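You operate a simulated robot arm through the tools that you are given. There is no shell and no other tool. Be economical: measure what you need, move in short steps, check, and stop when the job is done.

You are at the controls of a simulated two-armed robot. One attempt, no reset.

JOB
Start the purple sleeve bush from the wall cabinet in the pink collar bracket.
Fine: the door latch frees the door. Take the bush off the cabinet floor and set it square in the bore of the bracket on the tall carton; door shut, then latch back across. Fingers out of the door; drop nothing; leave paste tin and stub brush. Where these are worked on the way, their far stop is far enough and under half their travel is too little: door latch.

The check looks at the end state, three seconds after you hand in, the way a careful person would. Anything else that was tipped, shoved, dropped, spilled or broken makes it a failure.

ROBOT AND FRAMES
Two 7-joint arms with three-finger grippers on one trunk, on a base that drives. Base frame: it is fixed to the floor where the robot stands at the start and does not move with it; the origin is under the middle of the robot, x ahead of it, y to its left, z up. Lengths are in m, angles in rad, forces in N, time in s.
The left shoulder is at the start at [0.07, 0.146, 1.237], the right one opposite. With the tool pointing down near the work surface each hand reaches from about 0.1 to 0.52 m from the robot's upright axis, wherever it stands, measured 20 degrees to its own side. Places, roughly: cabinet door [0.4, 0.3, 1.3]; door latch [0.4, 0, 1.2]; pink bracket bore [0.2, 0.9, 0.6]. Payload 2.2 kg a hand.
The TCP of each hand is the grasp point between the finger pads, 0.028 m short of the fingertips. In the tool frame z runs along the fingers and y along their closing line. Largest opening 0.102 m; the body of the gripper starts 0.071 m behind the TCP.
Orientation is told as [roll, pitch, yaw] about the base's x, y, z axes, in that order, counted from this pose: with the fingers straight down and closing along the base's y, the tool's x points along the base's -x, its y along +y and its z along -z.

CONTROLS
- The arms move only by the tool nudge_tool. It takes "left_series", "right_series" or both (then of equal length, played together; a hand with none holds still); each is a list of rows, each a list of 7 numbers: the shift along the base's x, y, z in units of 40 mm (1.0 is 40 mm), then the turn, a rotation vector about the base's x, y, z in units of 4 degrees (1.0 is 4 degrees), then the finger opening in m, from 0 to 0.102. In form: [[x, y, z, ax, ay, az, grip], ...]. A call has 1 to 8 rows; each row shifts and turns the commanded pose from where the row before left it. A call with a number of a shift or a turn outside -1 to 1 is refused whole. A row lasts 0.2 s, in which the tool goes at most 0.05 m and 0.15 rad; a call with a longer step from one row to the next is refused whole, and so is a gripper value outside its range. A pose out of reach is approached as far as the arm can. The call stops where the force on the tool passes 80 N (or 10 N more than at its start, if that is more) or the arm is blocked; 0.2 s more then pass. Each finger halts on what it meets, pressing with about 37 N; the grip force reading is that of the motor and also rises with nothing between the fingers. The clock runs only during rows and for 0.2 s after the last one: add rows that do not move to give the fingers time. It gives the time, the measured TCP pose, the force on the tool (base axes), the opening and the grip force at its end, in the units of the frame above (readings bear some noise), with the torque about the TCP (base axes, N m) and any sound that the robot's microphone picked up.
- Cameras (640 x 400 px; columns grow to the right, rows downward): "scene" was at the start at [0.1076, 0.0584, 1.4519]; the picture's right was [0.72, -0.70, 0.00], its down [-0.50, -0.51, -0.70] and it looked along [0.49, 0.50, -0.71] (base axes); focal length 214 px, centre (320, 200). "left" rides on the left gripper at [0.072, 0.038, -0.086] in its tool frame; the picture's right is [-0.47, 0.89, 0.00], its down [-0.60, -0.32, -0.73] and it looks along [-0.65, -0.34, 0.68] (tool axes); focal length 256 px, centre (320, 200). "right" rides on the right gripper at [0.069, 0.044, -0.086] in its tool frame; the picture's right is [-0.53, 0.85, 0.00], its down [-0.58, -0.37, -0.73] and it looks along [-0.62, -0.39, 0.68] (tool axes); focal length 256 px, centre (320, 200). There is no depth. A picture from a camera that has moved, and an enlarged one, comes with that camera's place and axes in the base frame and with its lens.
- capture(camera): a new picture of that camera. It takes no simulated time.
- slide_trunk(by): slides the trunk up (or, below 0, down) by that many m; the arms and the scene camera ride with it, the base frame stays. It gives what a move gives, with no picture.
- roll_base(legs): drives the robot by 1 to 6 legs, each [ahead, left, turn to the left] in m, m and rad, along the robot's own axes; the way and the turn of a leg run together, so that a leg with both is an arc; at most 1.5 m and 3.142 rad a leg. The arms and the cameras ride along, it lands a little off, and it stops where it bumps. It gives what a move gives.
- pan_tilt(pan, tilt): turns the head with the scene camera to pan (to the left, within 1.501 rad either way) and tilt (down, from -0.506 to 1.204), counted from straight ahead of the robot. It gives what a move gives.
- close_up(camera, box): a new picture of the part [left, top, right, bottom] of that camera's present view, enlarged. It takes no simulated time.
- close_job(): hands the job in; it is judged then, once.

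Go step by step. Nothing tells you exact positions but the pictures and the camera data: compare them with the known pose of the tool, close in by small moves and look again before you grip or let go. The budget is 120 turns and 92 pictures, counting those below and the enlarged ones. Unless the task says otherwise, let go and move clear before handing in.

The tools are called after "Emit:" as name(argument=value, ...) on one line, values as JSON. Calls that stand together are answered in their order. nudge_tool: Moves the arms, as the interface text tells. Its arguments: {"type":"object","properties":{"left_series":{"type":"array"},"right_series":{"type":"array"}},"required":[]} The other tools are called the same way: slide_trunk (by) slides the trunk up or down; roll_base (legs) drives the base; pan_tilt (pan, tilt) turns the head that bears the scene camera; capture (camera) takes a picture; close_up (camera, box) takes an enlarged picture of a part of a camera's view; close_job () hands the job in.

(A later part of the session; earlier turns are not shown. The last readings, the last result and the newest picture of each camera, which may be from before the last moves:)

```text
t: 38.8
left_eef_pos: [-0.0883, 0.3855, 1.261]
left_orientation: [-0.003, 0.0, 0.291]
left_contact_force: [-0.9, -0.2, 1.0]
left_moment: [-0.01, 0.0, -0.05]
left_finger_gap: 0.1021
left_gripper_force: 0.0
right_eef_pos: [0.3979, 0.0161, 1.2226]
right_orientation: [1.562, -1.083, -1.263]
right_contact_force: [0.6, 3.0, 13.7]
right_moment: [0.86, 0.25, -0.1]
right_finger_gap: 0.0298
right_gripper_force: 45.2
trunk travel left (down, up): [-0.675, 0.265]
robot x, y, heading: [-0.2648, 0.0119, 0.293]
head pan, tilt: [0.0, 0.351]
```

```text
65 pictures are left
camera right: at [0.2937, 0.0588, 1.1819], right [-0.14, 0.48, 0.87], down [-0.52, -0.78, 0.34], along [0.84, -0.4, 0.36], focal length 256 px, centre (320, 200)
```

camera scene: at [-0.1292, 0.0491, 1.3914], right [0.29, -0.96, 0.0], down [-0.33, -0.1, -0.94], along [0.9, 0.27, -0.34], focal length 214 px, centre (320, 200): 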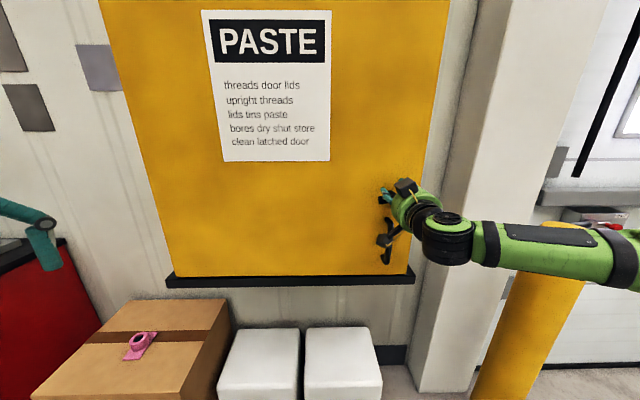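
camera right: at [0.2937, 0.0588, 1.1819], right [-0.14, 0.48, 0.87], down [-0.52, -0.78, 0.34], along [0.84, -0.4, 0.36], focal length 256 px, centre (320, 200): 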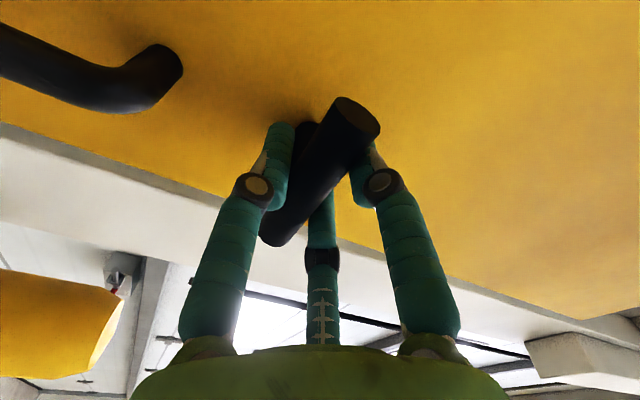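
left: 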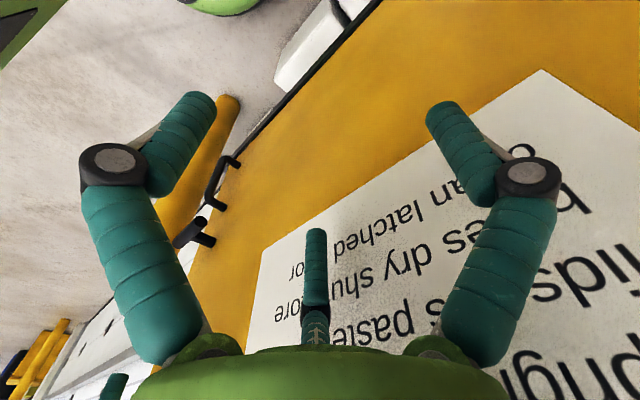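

The bar only gave a few degrees against a stop, so clockwise it is. I'll open, retreat 65 mm and roll toward the other side.

Emit:
nudge_tool(right_series=[[0, 0, 0, 0.95, 0.29, 0, 0.06], [0, 0, 0, 0.95, 0.29, 0, 0.102], [0, 0, 0, 0, 0, 0, 0.102], [-0.4, -0.12, 0, 0, 0, 0, 0.102], [-0.4, -0.12, 0, 0, 0, 0, 0.102], [-0.4, -0.12, 0, 0, 0, 0, 0.102], [-0.4, -0.12, 0, 0, 0, 0, 0.102], [0, 0, 0, -0.95, -0.29, 0, 0.102]])

Emit:
nudge_tool(right_series=[[0, 0, 0, -0.95, -0.29, 0, 0.102], [0, 0, 0, -0.95, -0.29, 0, 0.102], [0, 0, 0, -0.95, -0.29, 0, 0.102], [0, 0, 0, -0.95, -0.29, 0, 0.102], [0, 0, 0, -0.95, -0.29, 0, 0.102], [0, 0, 0, -0.95, -0.29, 0, 0.102], [0, 0, 0, -0.95, -0.29, 0, 0.102], [0, 0, 0, -0.95, -0.29, 0, 0.102]])

Emit:
nudge_tool(right_series=[[0, 0, 0, -0.95, -0.29, 0, 0.102], [0, 0, 0, -0.95, -0.29, 0, 0.102], [0, 0, 0, -0.95, -0.29, 0, 0.102], [0, 0, 0, -0.95, -0.29, 0, 0.102], [0, 0, 0, -0.95, -0.29, 0, 0.102], [0, 0, 0, -0.95, -0.29, 0, 0.102], [0, 0, 0, -0.95, -0.29, 0, 0.102], [0, 0, 0, -0.95, -0.29, 0, 0.102]])

Emit:
capture(camera="right")

```text
t: 40.6
left_eef_pos: [-0.0847, 0.3854, 1.2596]
left_orientation: [-0.004, 0.005, 0.292]
left_contact_force: [0.0, 0.6, 0.8]
left_moment: [0.01, 0.08, 0.0]
left_finger_gap: 0.1019
left_gripper_force: 0.0
right_eef_pos: [0.3357, -0.0053, 1.2188]
right_orientation: [1.569, -1.015, -1.273]
right_contact_force: [0.5, 0.2, 0.3]
right_moment: [0.0, 0.01, 0.03]
right_finger_gap: 0.102
right_gripper_force: 0.1
trunk travel left (down, up): [-0.675, 0.265]
robot x, y, heading: [-0.2641, 0.0109, 0.291]
head pan, tilt: [0.0, 0.351]
```

```text
t: 42.4
left_eef_pos: [-0.0864, 0.3842, 1.2597]
left_orientation: [-0.002, 0.0, 0.293]
left_contact_force: [0.2, -0.3, 0.1]
left_moment: [0.02, -0.04, 0.01]
left_finger_gap: 0.1019
left_gripper_force: 0.2
right_eef_pos: [0.3364, -0.0054, 1.2184]
right_orientation: [0.556, -1.568, -0.261]
right_contact_force: [0.0, 0.6, 0.4]
right_moment: [-0.03, 0.01, -0.01]
right_finger_gap: 0.1021
right_gripper_force: 0.1
trunk travel left (down, up): [-0.675, 0.265]
robot x, y, heading: [-0.2628, 0.0112, 0.286]
head pan, tilt: [0.0, 0.351]
```

```text
t: 44.2
left_eef_pos: [-0.086, 0.3845, 1.2607]
left_orientation: [-0.002, 0.002, 0.292]
left_contact_force: [0.3, 0.9, 0.3]
left_moment: [0.02, 0.01, -0.05]
left_finger_gap: 0.1017
left_gripper_force: 0.0
right_eef_pos: [0.3367, -0.0047, 1.2178]
right_orientation: [-1.571, -1.017, 1.867]
right_contact_force: [-0.7, -0.6, 0.1]
right_moment: [-0.02, -0.03, 0.0]
right_finger_gap: 0.102
right_gripper_force: 0.1
trunk travel left (down, up): [-0.675, 0.265]
robot x, y, heading: [-0.2637, 0.0109, 0.286]
head pan, tilt: [0.0, 0.351]
```

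```text
64 pictures are left
camera right: at [0.2529, -0.0284, 1.1383], right [-0.29, 0.96, 0.01], down [-0.7, -0.22, 0.68], along [0.66, 0.19, 0.73], focal length 256 px, centre (320, 200)
```

right: 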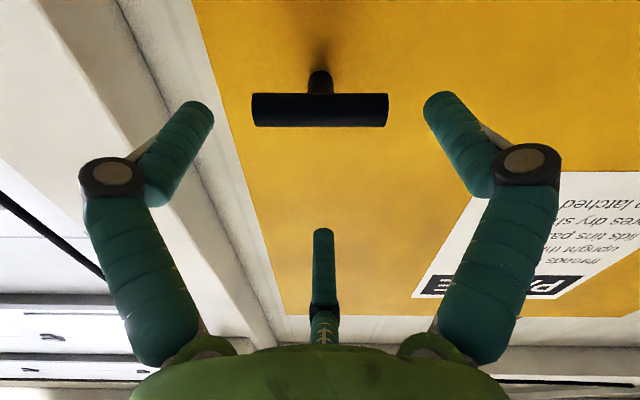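

Rolling this way goes easily, and the bar is level and centred. I'll roll further to about −64° for more turning range, then advance over the bar.

Emit:
nudge_tool(right_series=[[0, 0, 0, -0.95, -0.29, 0, 0.102], [0, 0, 0, -0.95, -0.29, 0, 0.102], [0, 0, 0, -0.95, -0.29, 0, 0.102], [0, 0, 0, -0.95, -0.29, 0, 0.102], [0, 0, 0, -0.95, -0.29, 0, 0.102], [0, 0, 0, -0.95, -0.29, 0, 0.102], [0, 0, 0, -0.95, -0.29, 0, 0.102], [0, 0, 0, -0.95, -0.29, 0, 0.102]])

Emit:
capture(camera="right")

```text
t: 46.0
left_eef_pos: [-0.0854, 0.386, 1.2606]
left_orientation: [0.0, 0.001, 0.291]
left_contact_force: [-0.1, 0.3, -0.8]
left_moment: [0.05, -0.02, 0.0]
left_finger_gap: 0.102
left_gripper_force: 0.0
right_eef_pos: [0.3364, -0.0058, 1.2186]
right_orientation: [-1.572, -0.463, 1.866]
right_contact_force: [-0.7, 0.9, -0.2]
right_moment: [0.01, -0.01, -0.03]
right_finger_gap: 0.1023
right_gripper_force: 0.1
trunk travel left (down, up): [-0.675, 0.265]
robot x, y, heading: [-0.267, 0.0121, 0.292]
head pan, tilt: [0.0, 0.351]
```

```text
63 pictures are left
camera right: at [0.2657, -0.0702, 1.15], right [-0.25, 0.82, -0.52], down [-0.8, 0.13, 0.58], along [0.54, 0.56, 0.63], focal length 256 px, centre (320, 200)
```

right: 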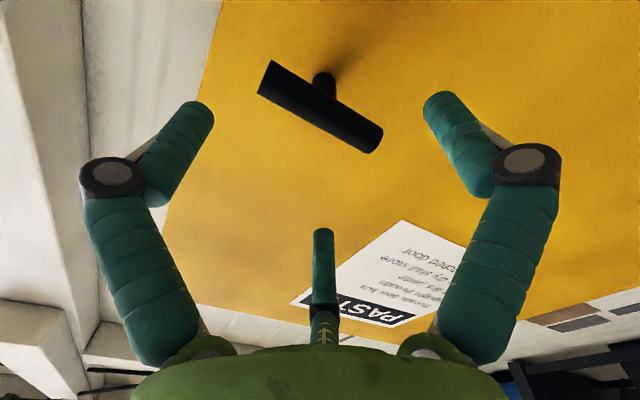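

Emit:
nudge_tool(right_series=[[0, 0, 0, 0, 0, 0, 0.085], [0.4, 0.12, 0, 0, 0, 0, 0.08], [0.4, 0.12, 0, 0, 0, 0, 0.08], [0.4, 0.12, 0, 0, 0, 0, 0.08], [0.37, 0.12, 0, 0, 0, 0, 0.08], [0, 0, 0, 0, 0, 0, 0.08]])

Emit:
capture(camera="right")

```text
t: 47.4
left_eef_pos: [-0.085, 0.3876, 1.2599]
left_orientation: [-0.002, 0.004, 0.292]
left_contact_force: [0.8, -0.5, -0.7]
left_moment: [0.01, -0.01, -0.01]
left_finger_gap: 0.102
left_gripper_force: 0.0
right_eef_pos: [0.4013, 0.0119, 1.221]
right_orientation: [-1.566, -0.464, 1.864]
right_contact_force: [0.2, 0.2, -0.1]
right_moment: [0.01, 0.0, 0.0]
right_finger_gap: 0.0818
right_gripper_force: 0.2
right hand out of reach, approached as far as the arm can: row 5
trunk travel left (down, up): [-0.675, 0.265]
robot x, y, heading: [-0.2659, 0.0123, 0.291]
head pan, tilt: [0.0, 0.351]
```

```text
62 pictures are left
camera right: at [0.3304, -0.0531, 1.1523], right [-0.25, 0.82, -0.52], down [-0.8, 0.13, 0.59], along [0.55, 0.56, 0.62], focal length 256 px, centre (320, 200)
```

right: 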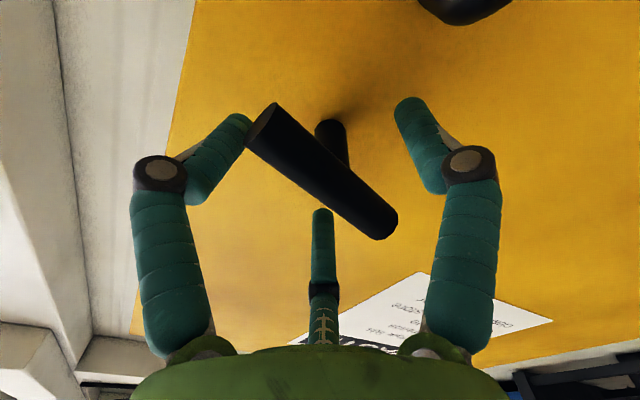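

Straddled. I'll close on the bar, then roll toward neutral (clockwise) in small steps while reading the moment.

Emit:
nudge_tool(right_series=[[0, 0, 0, 0, 0, 0, 0.05], [0, 0, 0, 0, 0, 0, 0.03], [0, 0, 0, 0, 0, 0, 0.016], [0, 0, 0, 0, 0, 0, 0.016]])

Emit:
nudge_tool(right_series=[[0, 0, 0, 0.95, 0.29, 0, 0.016], [0, 0, 0, 0.95, 0.29, 0, 0.016], [0, 0, 0, 0.95, 0.29, 0, 0.016], [0, 0, 0, 0.95, 0.29, 0, 0.016], [0, 0, 0, 0, 0, 0, 0.016]])

Emit:
capture(camera="right")

```text
t: 48.4
left_eef_pos: [-0.0845, 0.3841, 1.2597]
left_orientation: [0.0, 0.005, 0.292]
left_contact_force: [0.3, -0.2, 0.5]
left_moment: [-0.03, -0.03, 0.03]
left_finger_gap: 0.102
left_gripper_force: 0.0
right_eef_pos: [0.4019, 0.0103, 1.2193]
right_orientation: [-1.563, -0.464, 1.864]
right_contact_force: [-0.3, 0.4, -4.7]
right_moment: [0.04, -0.06, 0.17]
right_finger_gap: 0.0292
right_gripper_force: 45.3
trunk travel left (down, up): [-0.675, 0.265]
robot x, y, heading: [-0.2622, 0.0121, 0.286]
head pan, tilt: [0.0, 0.351]
```

```text
t: 49.6
left_eef_pos: [-0.084, 0.384, 1.2605]
left_orientation: [0.0, 0.004, 0.292]
left_contact_force: [0.6, -0.4, -0.1]
left_moment: [0.01, 0.03, 0.02]
left_finger_gap: 0.1019
left_gripper_force: 0.0
right_eef_pos: [0.4016, 0.0096, 1.2182]
right_orientation: [-1.557, -0.743, 1.858]
right_contact_force: [-3.5, -1.5, -18.3]
right_moment: [0.02, -0.31, 0.68]
right_finger_gap: 0.0294
right_gripper_force: 44.9
trunk travel left (down, up): [-0.675, 0.265]
robot x, y, heading: [-0.2654, 0.0148, 0.291]
head pan, tilt: [0.0, 0.351]
```

```text
61 pictures are left
camera right: at [0.3242, -0.0355, 1.1413], right [-0.28, 0.92, -0.26], down [-0.75, -0.04, 0.67], along [0.6, 0.38, 0.7], focal length 256 px, centre (320, 200)
```

right: 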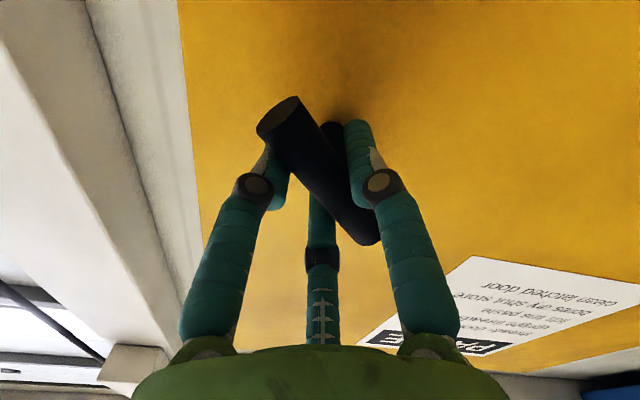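

It turns freely this way with almost no moment. I'll continue clockwise.

Emit:
nudge_tool(right_series=[[0, 0, -0.05, 0.95, 0.29, 0, 0.016], [0, 0, -0.05, 0.95, 0.29, 0, 0.016], [0, 0, 0, 0.95, 0.29, 0, 0.016], [0, 0, 0, 0.95, 0.29, 0, 0.016], [0, 0, 0, 0.95, 0.29, 0, 0.016], [0, 0, 0, 0.95, 0.29, 0, 0.016], [0, 0, 0, 0, 0, 0, 0.016]])

Emit:
nudge_tool(right_series=[[0, 0, 0, 0.95, 0.29, 0, 0.016], [0, 0, 0, 0.95, 0.29, 0, 0.016], [0, 0, 0, 0.95, 0.29, 0, 0.016], [0, 0, 0, 0.95, 0.29, 0, 0.016], [0, 0, 0, 0.95, 0.29, 0, 0.016], [0, 0, 0, 0, 0, 0, 0.016]])

Emit:
capture(camera="right")

Emit:
capture(camera="scene")

```text
t: 51.2
left_eef_pos: [-0.0842, 0.391, 1.259]
left_orientation: [-0.005, 0.005, 0.291]
left_contact_force: [0.0, -0.5, 0.0]
left_moment: [-0.03, 0.0, 0.02]
left_finger_gap: 0.102
left_gripper_force: 0.1
right_eef_pos: [0.4027, 0.0088, 1.2149]
right_orientation: [-1.524, -1.152, 1.836]
right_contact_force: [-10.0, 18.3, -26.0]
right_moment: [0.13, -0.85, 0.39]
right_finger_gap: 0.0292
right_gripper_force: 44.8
right hand out of reach, approached as far as the arm can: row 2
trunk travel left (down, up): [-0.675, 0.265]
robot x, y, heading: [-0.2659, 0.0114, 0.291]
head pan, tilt: [0.0, 0.351]
```

```text
t: 52.6
left_eef_pos: [-0.0838, 0.3909, 1.258]
left_orientation: [-0.005, 0.004, 0.292]
left_contact_force: [0.2, -0.2, -0.2]
left_moment: [-0.03, -0.02, 0.02]
left_finger_gap: 0.1019
left_gripper_force: 0.1
right_eef_pos: [0.402, 0.0083, 1.2156]
right_orientation: [-1.321, -1.491, 1.63]
right_contact_force: [-9.8, 15.8, -25.6]
right_moment: [-1.54, -0.42, 0.36]
right_finger_gap: 0.0312
right_gripper_force: 44.8
trunk travel left (down, up): [-0.675, 0.265]
robot x, y, heading: [-0.2632, 0.0092, 0.292]
head pan, tilt: [0.0, 0.351]
```

```text
60 pictures are left
camera right: at [0.3066, 0.0189, 1.1464], right [-0.26, 0.84, 0.47], down [-0.59, -0.52, 0.62], along [0.77, -0.12, 0.63], focal length 256 px, centre (320, 200)
```

right: 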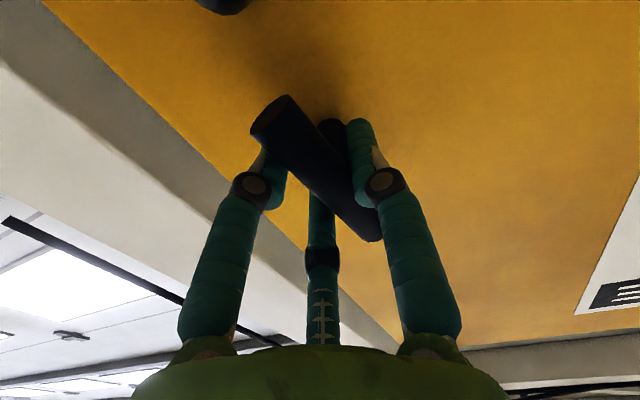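

```text
59 pictures are left
camera scene: at [-0.1251, 0.059, 1.3905], right [0.29, -0.96, 0.0], down [-0.33, -0.1, -0.94], along [0.9, 0.27, -0.35], focal length 214 px, centre (320, 200)
```

scene: 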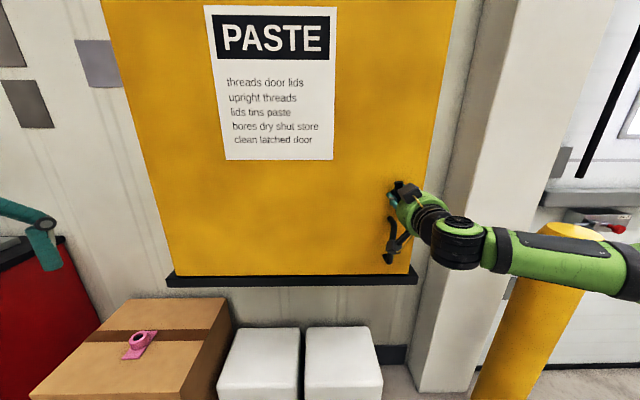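

The bar followed for about 60°, and now the moment is growing slightly (−1.5). I'll continue a bit to find the far stop.

Emit:
nudge_tool(right_series=[[0, 0, 0, 0.95, 0.29, 0, 0.016], [0, 0, 0, 0.95, 0.29, 0, 0.016], [0, 0, 0, 0.95, 0.29, 0, 0.016], [0, 0, 0, 0, 0, 0, 0.016]])

Emit:
capture(camera="right")

```text
t: 53.6
left_eef_pos: [-0.0844, 0.3902, 1.2587]
left_orientation: [-0.004, 0.005, 0.291]
left_contact_force: [0.3, 0.9, -0.5]
left_moment: [0.01, 0.01, 0.03]
left_finger_gap: 0.1022
left_gripper_force: 0.0
right_eef_pos: [0.4032, 0.0058, 1.2186]
right_orientation: [1.477, -1.446, -1.174]
right_contact_force: [-4.3, 14.0, -18.2]
right_moment: [-3.5, -0.94, 0.01]
right_finger_gap: 0.0373
right_gripper_force: 44.8
trunk travel left (down, up): [-0.675, 0.265]
robot x, y, heading: [-0.2702, 0.0129, 0.285]
head pan, tilt: [0.0, 0.351]
```

```text
58 pictures are left
camera right: at [0.304, 0.0304, 1.158], right [-0.22, 0.74, 0.63], down [-0.56, -0.63, 0.54], along [0.8, -0.24, 0.56], focal length 256 px, centre (320, 200)
```

right: 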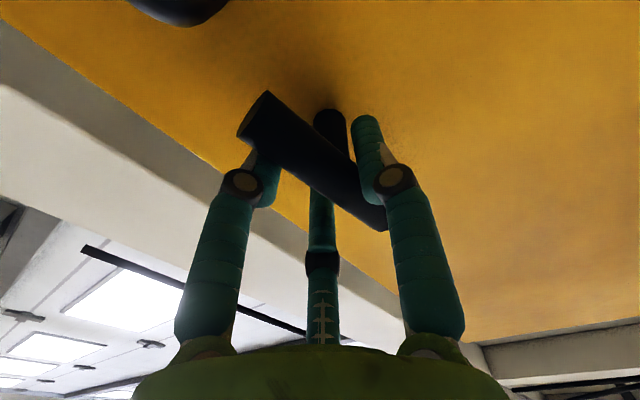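

The bar is now vertical and against its far stop, so the latch is free. I'll relieve, release, back off and drop to the pull handle.

Emit:
nudge_tool(right_series=[[0, 0, 0, -0.95, -0.29, 0, 0.016], [0, 0, 0, -0.95, -0.29, 0, 0.016], [0, 0, 0, 0, 0, 0, 0.06], [0, 0, 0, 0, 0, 0, 0.08], [-0.45, -0.14, 0, 0, 0, 0, 0.08], [-0.45, -0.14, 0, 0, 0, 0, 0.08], [-0.45, -0.14, 0, 0, 0, 0, 0.08], [-0.45, -0.14, 0, 0, 0, 0, 0.08]])

Emit:
capture(camera="scene")

```text
t: 55.4
left_eef_pos: [-0.0878, 0.3848, 1.2603]
left_orientation: [0.001, 0.0, 0.292]
left_contact_force: [0.0, 1.1, 0.0]
left_moment: [-0.01, 0.02, -0.02]
left_finger_gap: 0.1018
left_gripper_force: 0.0
right_eef_pos: [0.3288, -0.0224, 1.2211]
right_orientation: [1.509, -1.566, -1.215]
right_contact_force: [0.2, -0.1, -0.4]
right_moment: [0.01, 0.04, 0.03]
right_finger_gap: 0.0801
right_gripper_force: 0.0
trunk travel left (down, up): [-0.675, 0.265]
robot x, y, heading: [-0.263, 0.0111, 0.288]
head pan, tilt: [0.0, 0.351]
```

```text
57 pictures are left
camera scene: at [-0.1279, 0.0521, 1.3911], right [0.29, -0.96, 0.0], down [-0.33, -0.1, -0.94], along [0.9, 0.27, -0.34], focal length 214 px, centre (320, 200)
```

scene: 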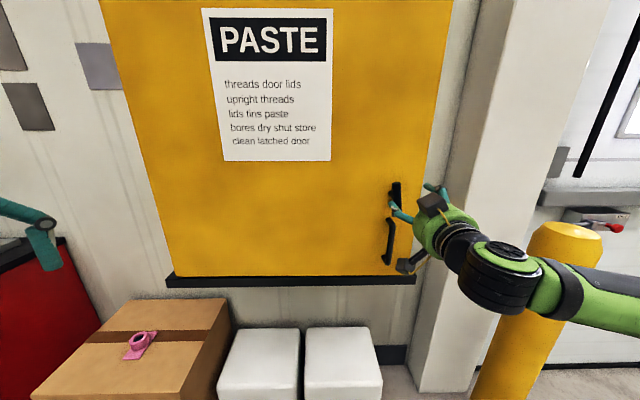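

The latch bar stands vertical. The handle is about (0.413, 0.016, 1.09). I'll lower the trunk 0.13 m so the hand comes in front of it.

Emit:
slide_trunk(by=-0.13)

Emit:
capture(camera="right")

```text
t: 57.0
left_eef_pos: [-0.086, 0.3843, 1.1301]
left_orientation: [0.0, 0.001, 0.293]
left_contact_force: [-0.8, -0.5, 0.0]
left_moment: [-0.04, -0.01, -0.01]
left_finger_gap: 0.102
left_gripper_force: 0.0
right_eef_pos: [0.3299, -0.0221, 1.0902]
right_orientation: [1.29, -1.568, -0.996]
right_contact_force: [0.0, 0.0, 0.0]
right_moment: [0.0, -0.03, 0.03]
right_finger_gap: 0.0801
right_gripper_force: 0.1
trunk travel left (down, up): [-0.545, 0.395]
robot x, y, heading: [-0.2655, 0.0153, 0.288]
head pan, tilt: [0.0, 0.351]
```

```text
56 pictures are left
camera right: at [0.2337, -0.0044, 1.0241], right [-0.25, 0.81, 0.54], down [-0.59, -0.56, 0.58], along [0.77, -0.18, 0.62], focal length 256 px, centre (320, 200)
```

right: 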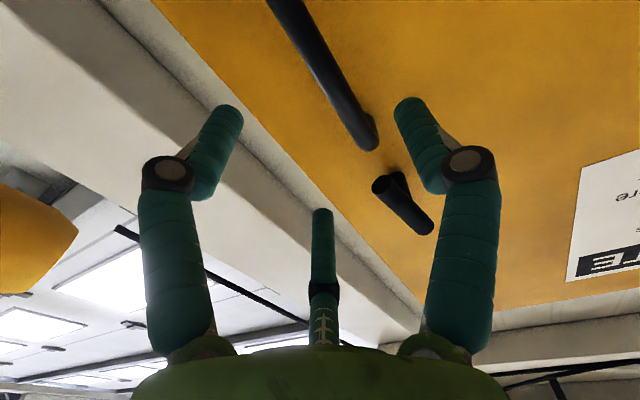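

Handle E≈−0.10; I need a 14 mm shift left, then advance 85 mm and grip.

Emit:
nudge_tool(right_series=[[-0.1, 0.335, -0.1, 0, 0, 0, 0.08], [0.5, 0.152, -0.1, 0, 0, 0, 0.08], [0.5, 0.152, 0, 0, 0, 0, 0.08], [0.5, 0.152, 0, 0, 0, 0, 0.08], [0.5, 0.152, 0, 0, 0, 0, 0.08], [0, 0, 0, 0, 0, 0, 0.08]])

Emit:
capture(camera="right")

```text
t: 58.4
left_eef_pos: [-0.086, 0.385, 1.1313]
left_orientation: [0.001, 0.001, 0.291]
left_contact_force: [0.3, -0.3, -0.6]
left_moment: [-0.02, 0.0, -0.02]
left_finger_gap: 0.1019
left_gripper_force: 0.0
right_eef_pos: [0.398, 0.0064, 1.09]
right_orientation: [0.396, -1.564, -0.1]
right_contact_force: [-0.4, 0.4, -0.8]
right_moment: [0.02, -0.01, 0.03]
right_finger_gap: 0.0794
right_gripper_force: 0.0
right hand out of reach, approached as far as the arm can: row 4, 5
trunk travel left (down, up): [-0.545, 0.395]
robot x, y, heading: [-0.2676, 0.015, 0.293]
head pan, tilt: [0.0, 0.351]
```

```text
55 pictures are left
camera right: at [0.3007, 0.0235, 1.023], right [-0.24, 0.81, 0.54], down [-0.59, -0.56, 0.58], along [0.77, -0.18, 0.61], focal length 256 px, centre (320, 200)
```

right: 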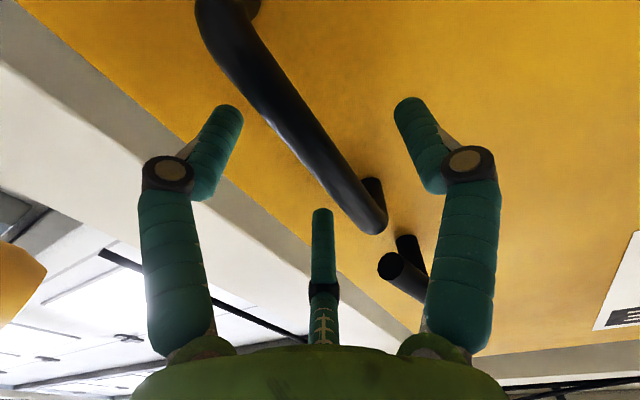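

The handle is vertical at D≈0.40, centred between the fingers, but the arm is at full stretch. I'll pull back 60 mm, drive forward 75 mm, then check before gripping.

Emit:
nudge_tool(right_series=[[-0.6, -0.18, 0, 0, 0, 0, 0.08], [-0.6, -0.18, 0, 0, 0, 0, 0.08], [-0.5, -0.15, 0, 0, 0, 0, 0.08], [0, 0, 0, 0, 0, 0, 0.08]])

```text
t: 59.4
left_eef_pos: [-0.0856, 0.3845, 1.1294]
left_orientation: [-0.002, 0.003, 0.29]
left_contact_force: [-0.6, 0.1, -0.1]
left_moment: [0.0, 0.0, 0.01]
left_finger_gap: 0.102
left_gripper_force: 0.0
right_eef_pos: [0.3302, -0.0158, 1.0897]
right_orientation: [1.06, -1.568, -0.765]
right_contact_force: [-0.2, -0.4, 0.2]
right_moment: [0.01, -0.01, -0.03]
right_finger_gap: 0.0798
right_gripper_force: 0.1
trunk travel left (down, up): [-0.545, 0.395]
robot x, y, heading: [-0.2626, 0.0086, 0.286]
head pan, tilt: [0.0, 0.351]
```

Emit:
roll_base(legs=[[0.08, 0, 0]])

Emit:
capture(camera="right")

```text
t: 60.4
left_eef_pos: [-0.0115, 0.4078, 1.1306]
left_orientation: [-0.002, 0.002, 0.291]
left_contact_force: [0.4, -0.4, -0.8]
left_moment: [0.01, 0.0, 0.02]
left_finger_gap: 0.1021
left_gripper_force: 0.1
right_eef_pos: [0.4049, 0.008, 1.0899]
right_orientation: [1.262, -1.569, -0.968]
right_contact_force: [-0.5, 0.0, -0.7]
right_moment: [0.01, 0.05, 0.0]
right_finger_gap: 0.0803
right_gripper_force: 0.1
trunk travel left (down, up): [-0.545, 0.395]
robot x, y, heading: [-0.1922, 0.0352, 0.29]
head pan, tilt: [0.0, 0.351]
```

```text
54 pictures are left
camera right: at [0.3093, 0.0256, 1.0225], right [-0.25, 0.81, 0.54], down [-0.59, -0.56, 0.58], along [0.77, -0.17, 0.62], focal length 256 px, centre (320, 200)
```

right: 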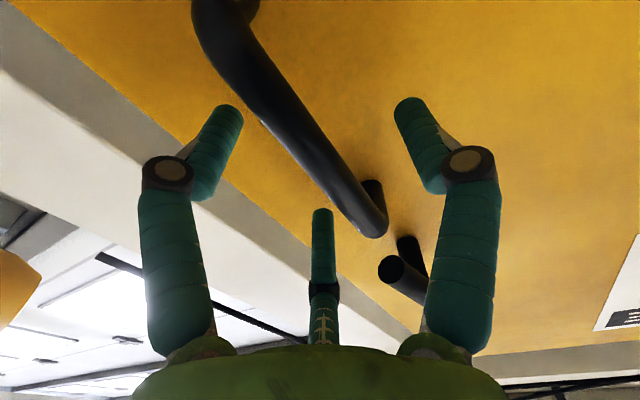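

In place (D≈0.39). Closing on the handle.

Emit:
nudge_tool(right_series=[[0.1, 0.03, 0, 0, 0, 0, 0.05], [0, 0, 0, 0, 0, 0, 0.03], [0, 0, 0, 0, 0, 0, 0.005], [0, 0, 0, 0, 0, 0, 0.005]])

Emit:
capture(camera="right")

```text
t: 61.4
left_eef_pos: [-0.0117, 0.4092, 1.13]
left_orientation: [-0.005, 0.003, 0.293]
left_contact_force: [-0.2, 0.2, -1.2]
left_moment: [0.01, 0.0, -0.03]
left_finger_gap: 0.1021
left_gripper_force: 0.0
right_eef_pos: [0.4064, 0.0125, 1.0905]
right_orientation: [1.289, -1.569, -0.987]
right_contact_force: [-3.3, 5.5, -1.1]
right_moment: [0.07, -0.35, 0.04]
right_finger_gap: 0.0239
right_gripper_force: 45.1
trunk travel left (down, up): [-0.545, 0.395]
robot x, y, heading: [-0.1879, 0.0341, 0.293]
head pan, tilt: [0.0, 0.351]
```

```text
53 pictures are left
camera right: at [0.3121, 0.0285, 1.0228], right [-0.25, 0.81, 0.53], down [-0.59, -0.56, 0.58], along [0.77, -0.17, 0.62], focal length 256 px, centre (320, 200)
```

right: 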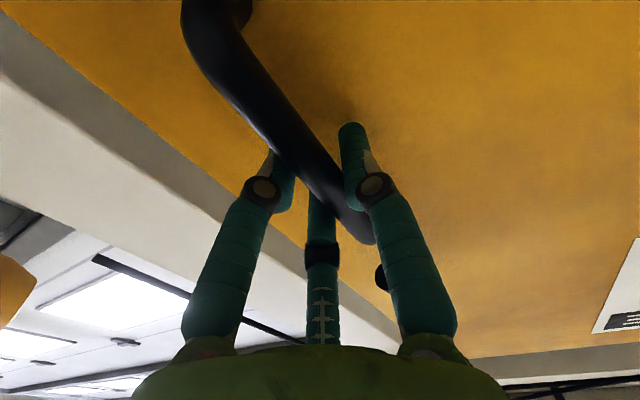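

Gripped at 24 mm. I'll test-pull the door 20 mm.

Emit:
nudge_tool(right_series=[[-0.24, -0.07, 0, 0, 0, 0, 0.005], [-0.24, -0.07, 0, 0, 0, 0, 0.005], [0, 0, 0, 0, 0, 0, 0.005]])

```text
t: 62.2
left_eef_pos: [-0.0123, 0.411, 1.1295]
left_orientation: [-0.003, 0.002, 0.293]
left_contact_force: [0.8, -0.1, 0.8]
left_moment: [0.0, -0.05, 0.0]
left_finger_gap: 0.1016
left_gripper_force: 0.0
right_eef_pos: [0.3888, 0.0068, 1.0909]
right_orientation: [-0.458, -1.569, 0.759]
right_contact_force: [-3.2, 13.9, -1.5]
right_moment: [0.19, -0.35, -0.01]
right_finger_gap: 0.0236
right_gripper_force: 45.2
trunk travel left (down, up): [-0.545, 0.395]
robot x, y, heading: [-0.1922, 0.0327, 0.289]
head pan, tilt: [0.0, 0.351]
```

The door moves freely. I'll back the base along the arc.

Emit:
roll_base(legs=[[-0.09, 0.018, 0], [-0.1, 0.036, 0]])

Emit:
capture(camera="scene")

```text
t: 64.1
left_eef_pos: [-0.2109, 0.4025, 1.1306]
left_orientation: [-0.002, 0.002, 0.292]
left_contact_force: [-0.3, 0.8, 0.1]
left_moment: [0.03, 0.02, 0.01]
left_finger_gap: 0.1019
left_gripper_force: 0.1
right_eef_pos: [0.1911, -0.0029, 1.0896]
right_orientation: [1.618, -1.568, -1.323]
right_contact_force: [0.0, -5.1, -4.4]
right_moment: [0.06, -0.74, -0.24]
right_finger_gap: 0.0238
right_gripper_force: 45.4
trunk travel left (down, up): [-0.545, 0.395]
robot x, y, heading: [-0.3913, 0.0286, 0.291]
head pan, tilt: [0.0, 0.351]
```

```text
52 pictures are left
camera scene: at [-0.2511, 0.0708, 1.261], right [0.29, -0.96, 0.0], down [-0.33, -0.1, -0.94], along [0.9, 0.27, -0.34], focal length 214 px, centre (320, 200)
```

scene: 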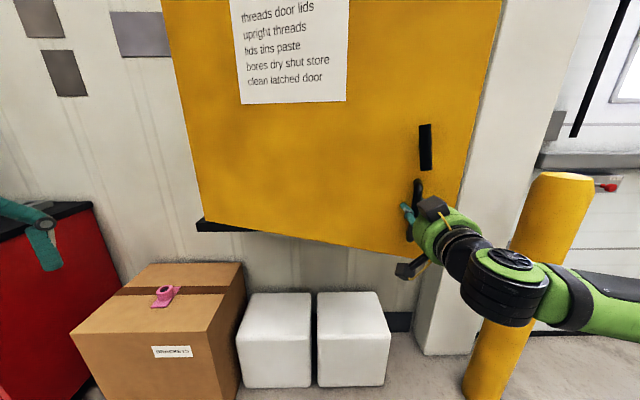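

The door is about 20° open. Before backing further I'll check what lies behind on both sides.

Emit:
pan_tilt(pan=1.5, tilt=0.5)

Emit:
capture(camera="scene")

Emit:
pan_tilt(pan=-1.5, tilt=0.5)

Emit:
capture(camera="scene")

Emit:
pan_tilt(pan=0.0, tilt=0.35)

```text
t: 65.7
left_eef_pos: [-0.2105, 0.4038, 1.1298]
left_orientation: [0.0, 0.003, 0.293]
left_contact_force: [-0.4, 0.0, 0.3]
left_moment: [0.02, 0.01, 0.01]
left_finger_gap: 0.1016
left_gripper_force: 0.0
right_eef_pos: [0.192, -0.0012, 1.0911]
right_orientation: [1.552, -1.566, -1.256]
right_contact_force: [0.4, -4.2, -0.5]
right_moment: [-0.33, 0.09, 0.05]
right_finger_gap: 0.0236
right_gripper_force: 44.4
trunk travel left (down, up): [-0.545, 0.395]
robot x, y, heading: [-0.3898, 0.0316, 0.294]
head pan, tilt: [1.499, 0.499]
```

```text
51 pictures are left
camera scene: at [-0.3603, 0.133, 1.2474], right [0.98, 0.22, 0.0], down [0.1, -0.47, -0.88], along [-0.19, 0.86, -0.48], focal length 214 px, centre (320, 200)
```

scene: 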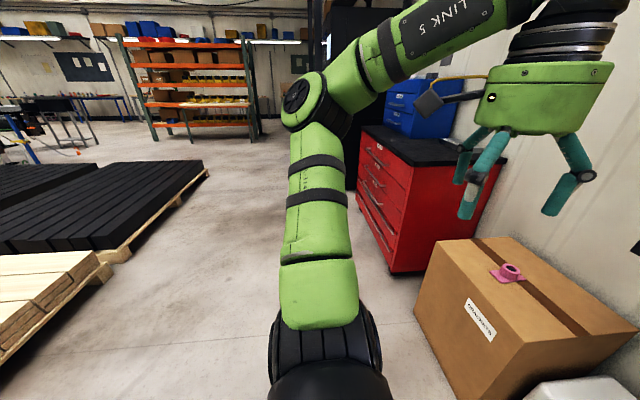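

```text
t: 68.3
left_eef_pos: [-0.2102, 0.4037, 1.1311]
left_orientation: [0.0, 0.001, 0.292]
left_contact_force: [-0.7, -0.2, -0.8]
left_moment: [0.02, 0.0, 0.01]
left_finger_gap: 0.1018
left_gripper_force: 0.1
right_eef_pos: [0.1914, -0.0022, 1.0893]
right_orientation: [1.599, -1.566, -1.303]
right_contact_force: [-0.1, -4.7, -1.5]
right_moment: [-0.26, -0.15, 0.01]
right_finger_gap: 0.0234
right_gripper_force: 44.9
trunk travel left (down, up): [-0.545, 0.395]
robot x, y, heading: [-0.387, 0.03, 0.289]
head pan, tilt: [-1.499, 0.499]
```

```text
50 pictures are left
camera scene: at [-0.308, -0.0409, 1.2472], right [-0.93, -0.36, 0.0], down [-0.17, 0.45, -0.88], along [0.31, -0.82, -0.48], focal length 214 px, centre (320, 200)
```

scene: 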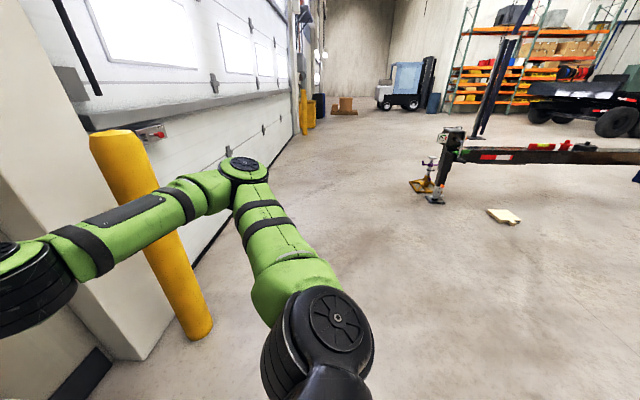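

```text
t: 69.9
left_eef_pos: [-0.2102, 0.4027, 1.1313]
left_orientation: [0.001, 0.003, 0.293]
left_contact_force: [-0.5, 0.2, 0.3]
left_moment: [-0.01, -0.02, 0.0]
left_finger_gap: 0.1018
left_gripper_force: 0.0
right_eef_pos: [0.1916, -0.0011, 1.0912]
right_orientation: [1.603, -1.566, -1.306]
right_contact_force: [0.2, -5.0, -1.3]
right_moment: [-0.27, -0.07, 0.02]
right_finger_gap: 0.0234
right_gripper_force: 45.2
trunk travel left (down, up): [-0.545, 0.395]
robot x, y, heading: [-0.3915, 0.0276, 0.288]
head pan, tilt: [0.0, 0.351]
```

The floor around is clear. I'll continue along the arc to about 50°.

Emit:
roll_base(legs=[[-0.096, 0.056, 0], [-0.088, 0.07, 0], [-0.074, 0.084, 0]])

Emit:
capture(camera="scene")

```text
t: 72.7
left_eef_pos: [-0.5182, 0.5294, 1.1295]
left_orientation: [-0.002, 0.005, 0.292]
left_contact_force: [-0.4, 0.4, 0.7]
left_moment: [-0.01, -0.04, 0.0]
left_finger_gap: 0.102
left_gripper_force: 0.2
right_eef_pos: [-0.1187, 0.124, 1.0894]
right_orientation: [2.12, -1.57, -1.827]
right_contact_force: [7.0, 8.3, -3.2]
right_moment: [0.46, -1.05, -0.21]
right_finger_gap: 0.0239
right_gripper_force: 45.5
trunk travel left (down, up): [-0.545, 0.395]
robot x, y, heading: [-0.6994, 0.1553, 0.289]
head pan, tilt: [0.0, 0.351]
```

```text
49 pictures are left
camera scene: at [-0.5599, 0.1979, 1.2606], right [0.29, -0.96, 0.0], down [-0.33, -0.1, -0.94], along [0.9, 0.27, -0.35], focal length 214 px, centre (320, 200)
```

scene: 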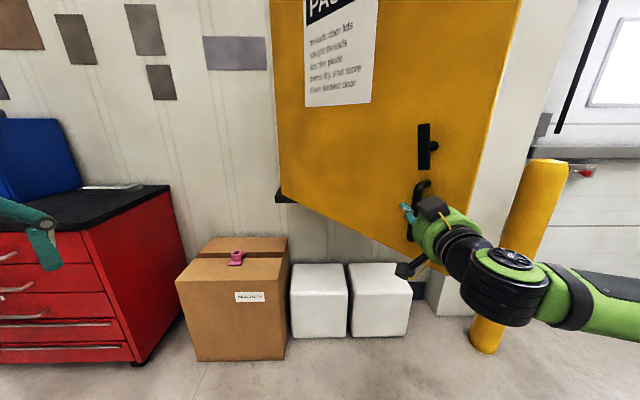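

Working well. Continuing to about 75°.

Emit:
roll_base(legs=[[-0.058, 0.095, 0], [-0.041, 0.104, 0], [-0.013, 0.055, 0]])

Emit:
pan_tilt(pan=-0.3, tilt=0.3)

Emit:
capture(camera="scene")

```text
t: 75.3
left_eef_pos: [-0.6952, 0.7403, 1.1298]
left_orientation: [-0.001, 0.006, 0.292]
left_contact_force: [-0.8, 0.2, 0.5]
left_moment: [-0.01, -0.01, -0.01]
left_finger_gap: 0.102
left_gripper_force: 0.1
right_eef_pos: [-0.2942, 0.3344, 1.0902]
right_orientation: [2.08, -1.566, -1.786]
right_contact_force: [21.3, 10.1, 5.7]
right_moment: [0.52, -1.17, -0.25]
right_finger_gap: 0.0242
right_gripper_force: 45.1
trunk travel left (down, up): [-0.545, 0.395]
robot x, y, heading: [-0.881, 0.3647, 0.289]
head pan, tilt: [0.0, 0.351]
```

```text
t: 76.1
left_eef_pos: [-0.6959, 0.7396, 1.1291]
left_orientation: [-0.003, 0.007, 0.292]
left_contact_force: [-0.5, -0.5, -0.2]
left_moment: [-0.01, 0.01, 0.01]
left_finger_gap: 0.102
left_gripper_force: 0.1
right_eef_pos: [-0.2942, 0.3349, 1.0899]
right_orientation: [2.091, -1.568, -1.794]
right_contact_force: [16.6, 7.2, 0.4]
right_moment: [-0.18, 0.0, -0.08]
right_finger_gap: 0.0239
right_gripper_force: 44.9
trunk travel left (down, up): [-0.545, 0.395]
robot x, y, heading: [-0.8803, 0.3658, 0.292]
head pan, tilt: [-0.3, 0.3]
```

```text
48 pictures are left
camera scene: at [-0.7324, 0.3808, 1.2651], right [-0.01, -1.0, 0.0], down [-0.3, 0.0, -0.95], along [0.95, -0.01, -0.3], focal length 214 px, centre (320, 200)
```

scene: 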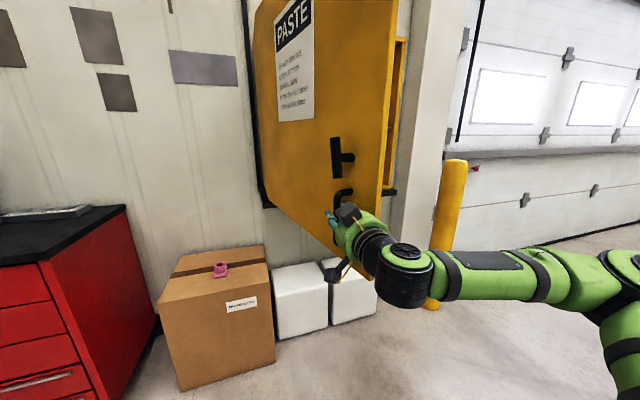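

The door is about 75° open. I'll release (small opening, as one finger is between bar and door) and retract straight back.

Emit:
nudge_tool(right_series=[[0, 0, 0, 0, 0, 0, 0.035], [0, 0, 0, 0, 0, 0, 0.045], [0, 0, 0, 0, 0, 0, 0.045], [-0.4, -0.12, 0, 0, 0, 0, 0.045], [-0.4, -0.12, 0, 0, 0, 0, 0.045], [0, 0, 0, 0, 0, 0, 0.045]])

Emit:
capture(camera="right")

```text
t: 77.5
left_eef_pos: [-0.6995, 0.7383, 1.1307]
left_orientation: [0.0, 0.004, 0.292]
left_contact_force: [-0.8, -0.6, -0.6]
left_moment: [-0.01, 0.02, 0.01]
left_finger_gap: 0.1019
left_gripper_force: 0.0
right_eef_pos: [-0.3298, 0.3229, 1.0925]
right_orientation: [2.61, -1.564, -2.316]
right_contact_force: [-0.6, -0.4, 0.5]
right_moment: [0.01, -0.01, 0.03]
right_finger_gap: 0.045
right_gripper_force: 0.1
trunk travel left (down, up): [-0.545, 0.395]
robot x, y, heading: [-0.8804, 0.3665, 0.287]
head pan, tilt: [-0.3, 0.3]
```

```text
47 pictures are left
camera right: at [-0.4259, 0.3409, 1.0241], right [-0.25, 0.81, 0.54], down [-0.6, -0.56, 0.57], along [0.76, -0.18, 0.62], focal length 256 px, centre (320, 200)
```

right: 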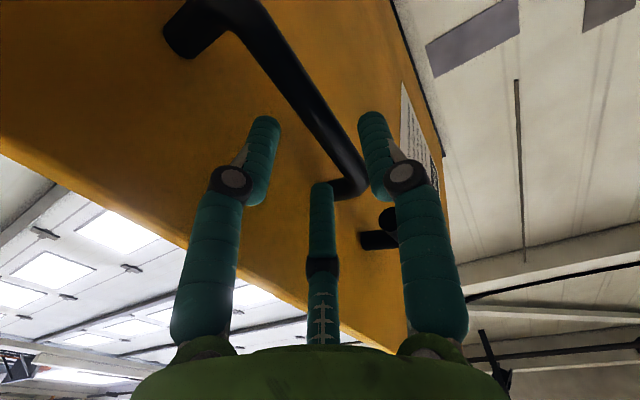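

Hand is free. I'll back up, then sidestep right in front of the opening and look inside.

Emit:
roll_base(legs=[[-0.15, 0, 0], [0, -0.5, 0]])

Emit:
pan_tilt(pan=0.0, tilt=0.2)

Emit:
capture(camera="scene")

```text
t: 81.4
left_eef_pos: [-0.7045, 0.2184, 1.1303]
left_orientation: [-0.002, 0.003, 0.297]
left_contact_force: [-0.1, -0.1, -0.3]
left_moment: [-0.02, 0.0, 0.0]
left_finger_gap: 0.1021
left_gripper_force: 0.2
right_eef_pos: [-0.3333, -0.1935, 1.0927]
right_orientation: [2.612, -1.562, -2.314]
right_contact_force: [0.3, 0.4, 1.0]
right_moment: [-0.03, 0.01, -0.03]
right_finger_gap: 0.0451
right_gripper_force: 0.2
trunk travel left (down, up): [-0.545, 0.395]
robot x, y, heading: [-0.8816, -0.1538, 0.295]
head pan, tilt: [-0.3, 0.3]
```

```text
t: 82.2
left_eef_pos: [-0.7047, 0.2186, 1.1304]
left_orientation: [-0.002, 0.002, 0.297]
left_contact_force: [0.4, -0.1, -0.2]
left_moment: [0.02, 0.04, -0.03]
left_finger_gap: 0.1017
left_gripper_force: 0.1
right_eef_pos: [-0.3333, -0.1943, 1.0922]
right_orientation: [2.612, -1.563, -2.314]
right_contact_force: [0.4, -0.2, -0.3]
right_moment: [-0.01, 0.07, 0.02]
right_finger_gap: 0.0451
right_gripper_force: 0.1
trunk travel left (down, up): [-0.545, 0.395]
robot x, y, heading: [-0.8822, -0.154, 0.296]
head pan, tilt: [0.0, 0.201]
```

```text
46 pictures are left
camera scene: at [-0.7445, -0.1135, 1.2749], right [0.29, -0.96, 0.0], down [-0.19, -0.06, -0.98], along [0.94, 0.28, -0.2], focal length 214 px, centre (320, 200)
```

scene: 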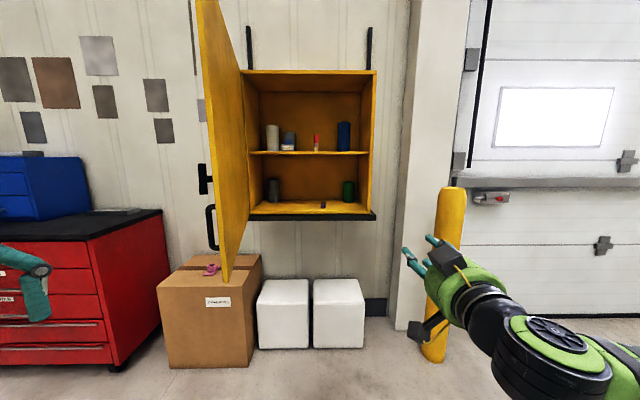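

The open cabinet is visible, with two levels. I'll zoom in.

Emit:
close_up(camera="scene", box=[235, 110, 385, 225])

```text
3.48 times, centred on (310, 168) of scene
camera zoom: at [-0.7445, -0.1135, 1.2749], right [0.29, -0.96, 0.0], down [-0.19, -0.06, -0.98], along [0.94, 0.28, -0.2], focal length 746 px, centre (355, 313)
```

zoom: 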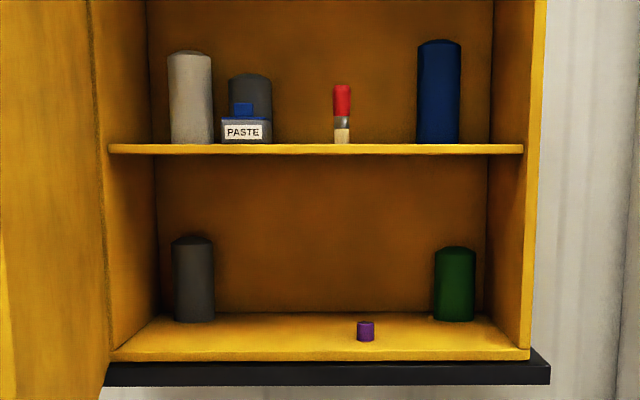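

The bush is a small purple ring on the cabinet floor, at about D≈0.53, E≈0.08 in the door frame, z≈0.967–1.004. The paste tin and brush are on the shelf above, out of the way. At 75° the door would crowd the robot, so I'll put the right hand inside the door and sweep it wider open by sidestepping.

Emit:
roll_base(legs=[[0.29, 0, 0], [0, 0.34, 0]])

Emit:
capture(camera="scene")

```text
t: 86.0
left_eef_pos: [-0.5216, 0.6264, 1.1308]
left_orientation: [0.0, 0.003, 0.29]
left_contact_force: [-0.3, 0.1, -1.1]
left_moment: [0.0, 0.02, -0.03]
left_finger_gap: 0.1024
left_gripper_force: 0.1
right_eef_pos: [-0.1537, 0.2098, 1.092]
right_orientation: [2.564, -1.564, -2.274]
right_contact_force: [-0.6, 0.1, -0.7]
right_moment: [0.0, 0.02, 0.02]
right_finger_gap: 0.0452
right_gripper_force: 0.1
trunk travel left (down, up): [-0.545, 0.395]
robot x, y, heading: [-0.7016, 0.2565, 0.289]
head pan, tilt: [0.0, 0.201]
```

```text
44 pictures are left
camera scene: at [-0.5638, 0.2944, 1.275], right [0.28, -0.96, 0.0], down [-0.19, -0.06, -0.98], along [0.94, 0.28, -0.2], focal length 214 px, centre (320, 200)
```

scene: 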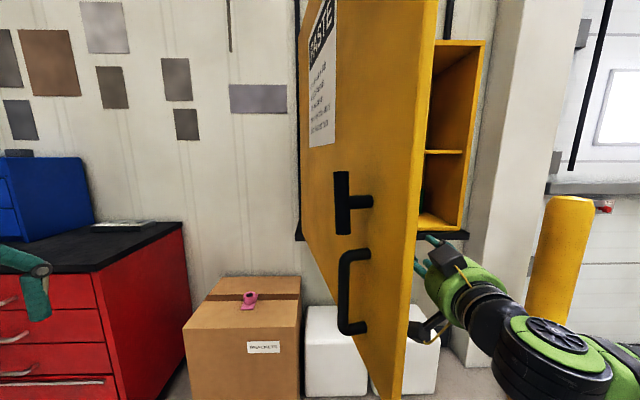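

The hand is just inside the door edge. Sweeping left.

Emit:
roll_base(legs=[[0, 0.2, 0], [0, 0.25, 0]])

Emit:
capture(camera="scene")

```text
t: 88.2
left_eef_pos: [-0.5879, 0.8394, 1.1344]
left_orientation: [0.005, -0.002, 0.285]
left_contact_force: [-1.4, 0.5, -0.5]
left_moment: [-0.05, -0.04, 0.01]
left_finger_gap: 0.1019
left_gripper_force: 0.0
right_eef_pos: [-0.2144, 0.3998, 1.0931]
right_orientation: [-1.831, -1.541, 2.042]
right_contact_force: [-4.9, -40.0, -0.4]
right_moment: [-3.52, 0.52, 4.51]
right_finger_gap: 0.0448
right_gripper_force: 0.0
trunk travel left (down, up): [-0.545, 0.395]
robot x, y, heading: [-0.7689, 0.4754, 0.28]
head pan, tilt: [0.0, 0.201]
stopped in leg 2: the force on the tool passed its limit at 102 N (the readings are from after the stop); the commanded pose is now the measured one
```

```text
43 pictures are left
camera scene: at [-0.6329, 0.5066, 1.2755], right [0.28, -0.96, -0.01], down [-0.19, -0.05, -0.98], along [0.94, 0.27, -0.2], focal length 214 px, centre (320, 200)
```

scene: 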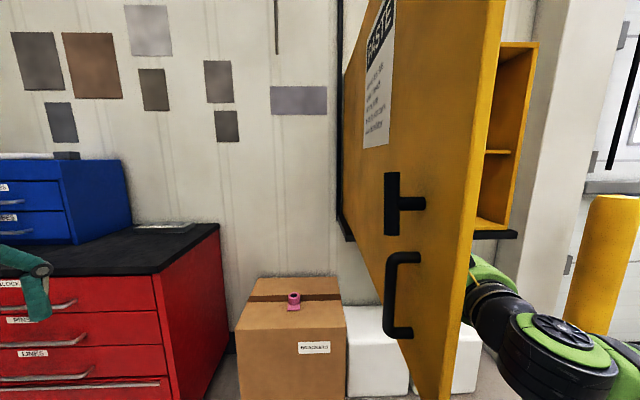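

The door hit its stop at about 90°, so that's fully open. I'll ease off, back away and sidestep to the right of centre. The left hand will take the bush and the right hand keeps the door duty.

Emit:
roll_base(legs=[[0, -0.1, 0], [-0.3, 0, 0], [0, -0.68, 0]])

Emit:
nudge_tool(right_series=[[-0.285, -0.212, 0.05, -0.3, 1, 0, 0.045], [-0.285, -0.212, 0.05, -0.3, 1, 0, 0.045], [-0.285, -0.212, 0.05, -0.3, 1, 0, 0.045], [-0.285, -0.212, 0.05, -0.3, 1, 0, 0.045], [-0.285, -0.212, 0.05, -0.3, 1, 0, 0.045], [-0.285, -0.212, 0.05, -0.3, 1, 0, 0.045], [-0.285, -0.212, 0.05, -0.3, 1, 0, 0.045]], left_series=[[0, 0, 0, 0.3, -1, 0, 0.08], [0, 0, 0, 0.3, -1, 0, 0.08], [0, 0, 0, 0.3, -1, 0, 0.08], [0, 0, 0, 0.3, -1, 0, 0.08], [0, 0, 0, 0.3, -1, 0, 0.08], [0, 0, 0, 0.3, -1, 0, 0.08], [0, 0, 0, 0.3, -1, 0, 0.08]])

Emit:
nudge_tool(right_series=[[-0.285, -0.212, 0.05, -0.3, 1, 0, 0.045], [-0.285, -0.212, 0.05, -0.3, 1, 0, 0.045], [-0.285, -0.212, 0.05, -0.3, 1, 0, 0.045], [-0.285, -0.212, 0.05, -0.3, 1, 0, 0.045], [-0.285, -0.212, 0.05, -0.3, 1, 0, 0.045], [-0.285, -0.212, 0.05, -0.3, 1, 0, 0.045], [-0.285, -0.212, 0.05, -0.3, 1, 0, 0.045]])

Emit:
nudge_tool(right_series=[[-0.285, -0.212, 0.05, -0.3, 1, 0, 0.045], [-0.285, -0.212, 0.05, -0.3, 1, 0, 0.045], [-0.285, -0.212, 0.05, -0.3, 1, 0, 0.045], [-0.285, -0.212, 0.05, -0.3, 1, 0, 0.045], [-0.285, -0.212, 0.05, -0.3, 1, 0, 0.045], [-0.285, -0.212, 0.05, -0.3, 1, 0, 0.045], [-0.285, -0.212, 0.05, -0.3, 1, 0, 0.045]])

Emit:
capture(camera="scene")

```text
t: 94.3
left_eef_pos: [-0.6549, 0.0117, 1.1303]
left_orientation: [-0.001, 0.003, 0.294]
left_contact_force: [0.0, -0.4, 0.0]
left_moment: [-0.04, -0.06, -0.02]
left_finger_gap: 0.1018
left_gripper_force: 0.0
right_eef_pos: [-0.279, -0.4202, 1.0934]
right_orientation: [-1.799, -1.544, 2.038]
right_contact_force: [-0.1, -0.4, 0.0]
right_moment: [0.0, -0.02, -0.02]
right_finger_gap: 0.0449
right_gripper_force: 0.0
trunk travel left (down, up): [-0.545, 0.395]
robot x, y, heading: [-0.835, -0.3621, 0.289]
head pan, tilt: [0.0, 0.201]
```

```text
t: 95.9
left_eef_pos: [-0.6555, 0.0115, 1.1303]
left_orientation: [0.0, -0.51, 0.295]
left_contact_force: [0.1, 0.5, -0.5]
left_moment: [-0.02, 0.01, -0.05]
left_finger_gap: 0.0802
left_gripper_force: 0.0
right_eef_pos: [-0.3594, -0.4809, 1.1076]
right_orientation: [-0.104, -1.064, 0.347]
right_contact_force: [-0.3, -0.1, 0.2]
right_moment: [0.05, 0.02, 0.02]
right_finger_gap: 0.0449
right_gripper_force: 0.1
trunk travel left (down, up): [-0.545, 0.395]
robot x, y, heading: [-0.8341, -0.3637, 0.293]
head pan, tilt: [0.0, 0.201]
```

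```text
t: 97.5
left_eef_pos: [-0.6562, 0.011, 1.1309]
left_orientation: [0.002, -0.508, 0.293]
left_contact_force: [-1.1, 0.0, -0.4]
left_moment: [0.0, -0.03, 0.01]
left_finger_gap: 0.0797
left_gripper_force: 0.0
right_eef_pos: [-0.437, -0.5411, 1.1213]
right_orientation: [-0.07, -0.555, 0.321]
right_contact_force: [0.4, 0.4, 0.1]
right_moment: [-0.02, 0.0, 0.01]
right_finger_gap: 0.045
right_gripper_force: 0.1
trunk travel left (down, up): [-0.545, 0.395]
robot x, y, heading: [-0.8348, -0.3594, 0.292]
head pan, tilt: [0.0, 0.201]
```

```text
t: 99.1
left_eef_pos: [-0.6554, 0.0117, 1.13]
left_orientation: [-0.002, -0.508, 0.295]
left_contact_force: [-0.4, 0.2, -0.4]
left_moment: [-0.01, 0.0, -0.02]
left_finger_gap: 0.08
left_gripper_force: 0.2
right_eef_pos: [-0.4952, -0.5464, 1.1023]
right_orientation: [-0.056, -0.046, 0.318]
right_contact_force: [0.6, -0.1, 0.2]
right_moment: [0.01, -0.01, -0.01]
right_finger_gap: 0.045
right_gripper_force: 0.0
right hand out of reach, approached as far as the arm can: row 3, 4, 5, 6, 7
trunk travel left (down, up): [-0.545, 0.395]
robot x, y, heading: [-0.8343, -0.3646, 0.29]
head pan, tilt: [0.0, 0.201]
```

```text
42 pictures are left
camera scene: at [-0.6964, -0.3205, 1.2749], right [0.29, -0.96, 0.0], down [-0.19, -0.06, -0.98], along [0.94, 0.28, -0.2], focal length 214 px, centre (320, 200)
```

scene: 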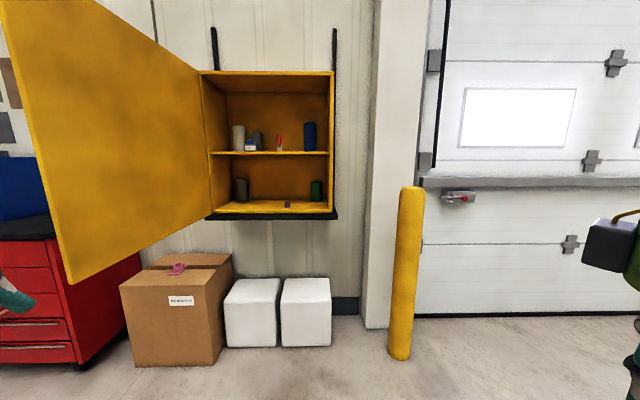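

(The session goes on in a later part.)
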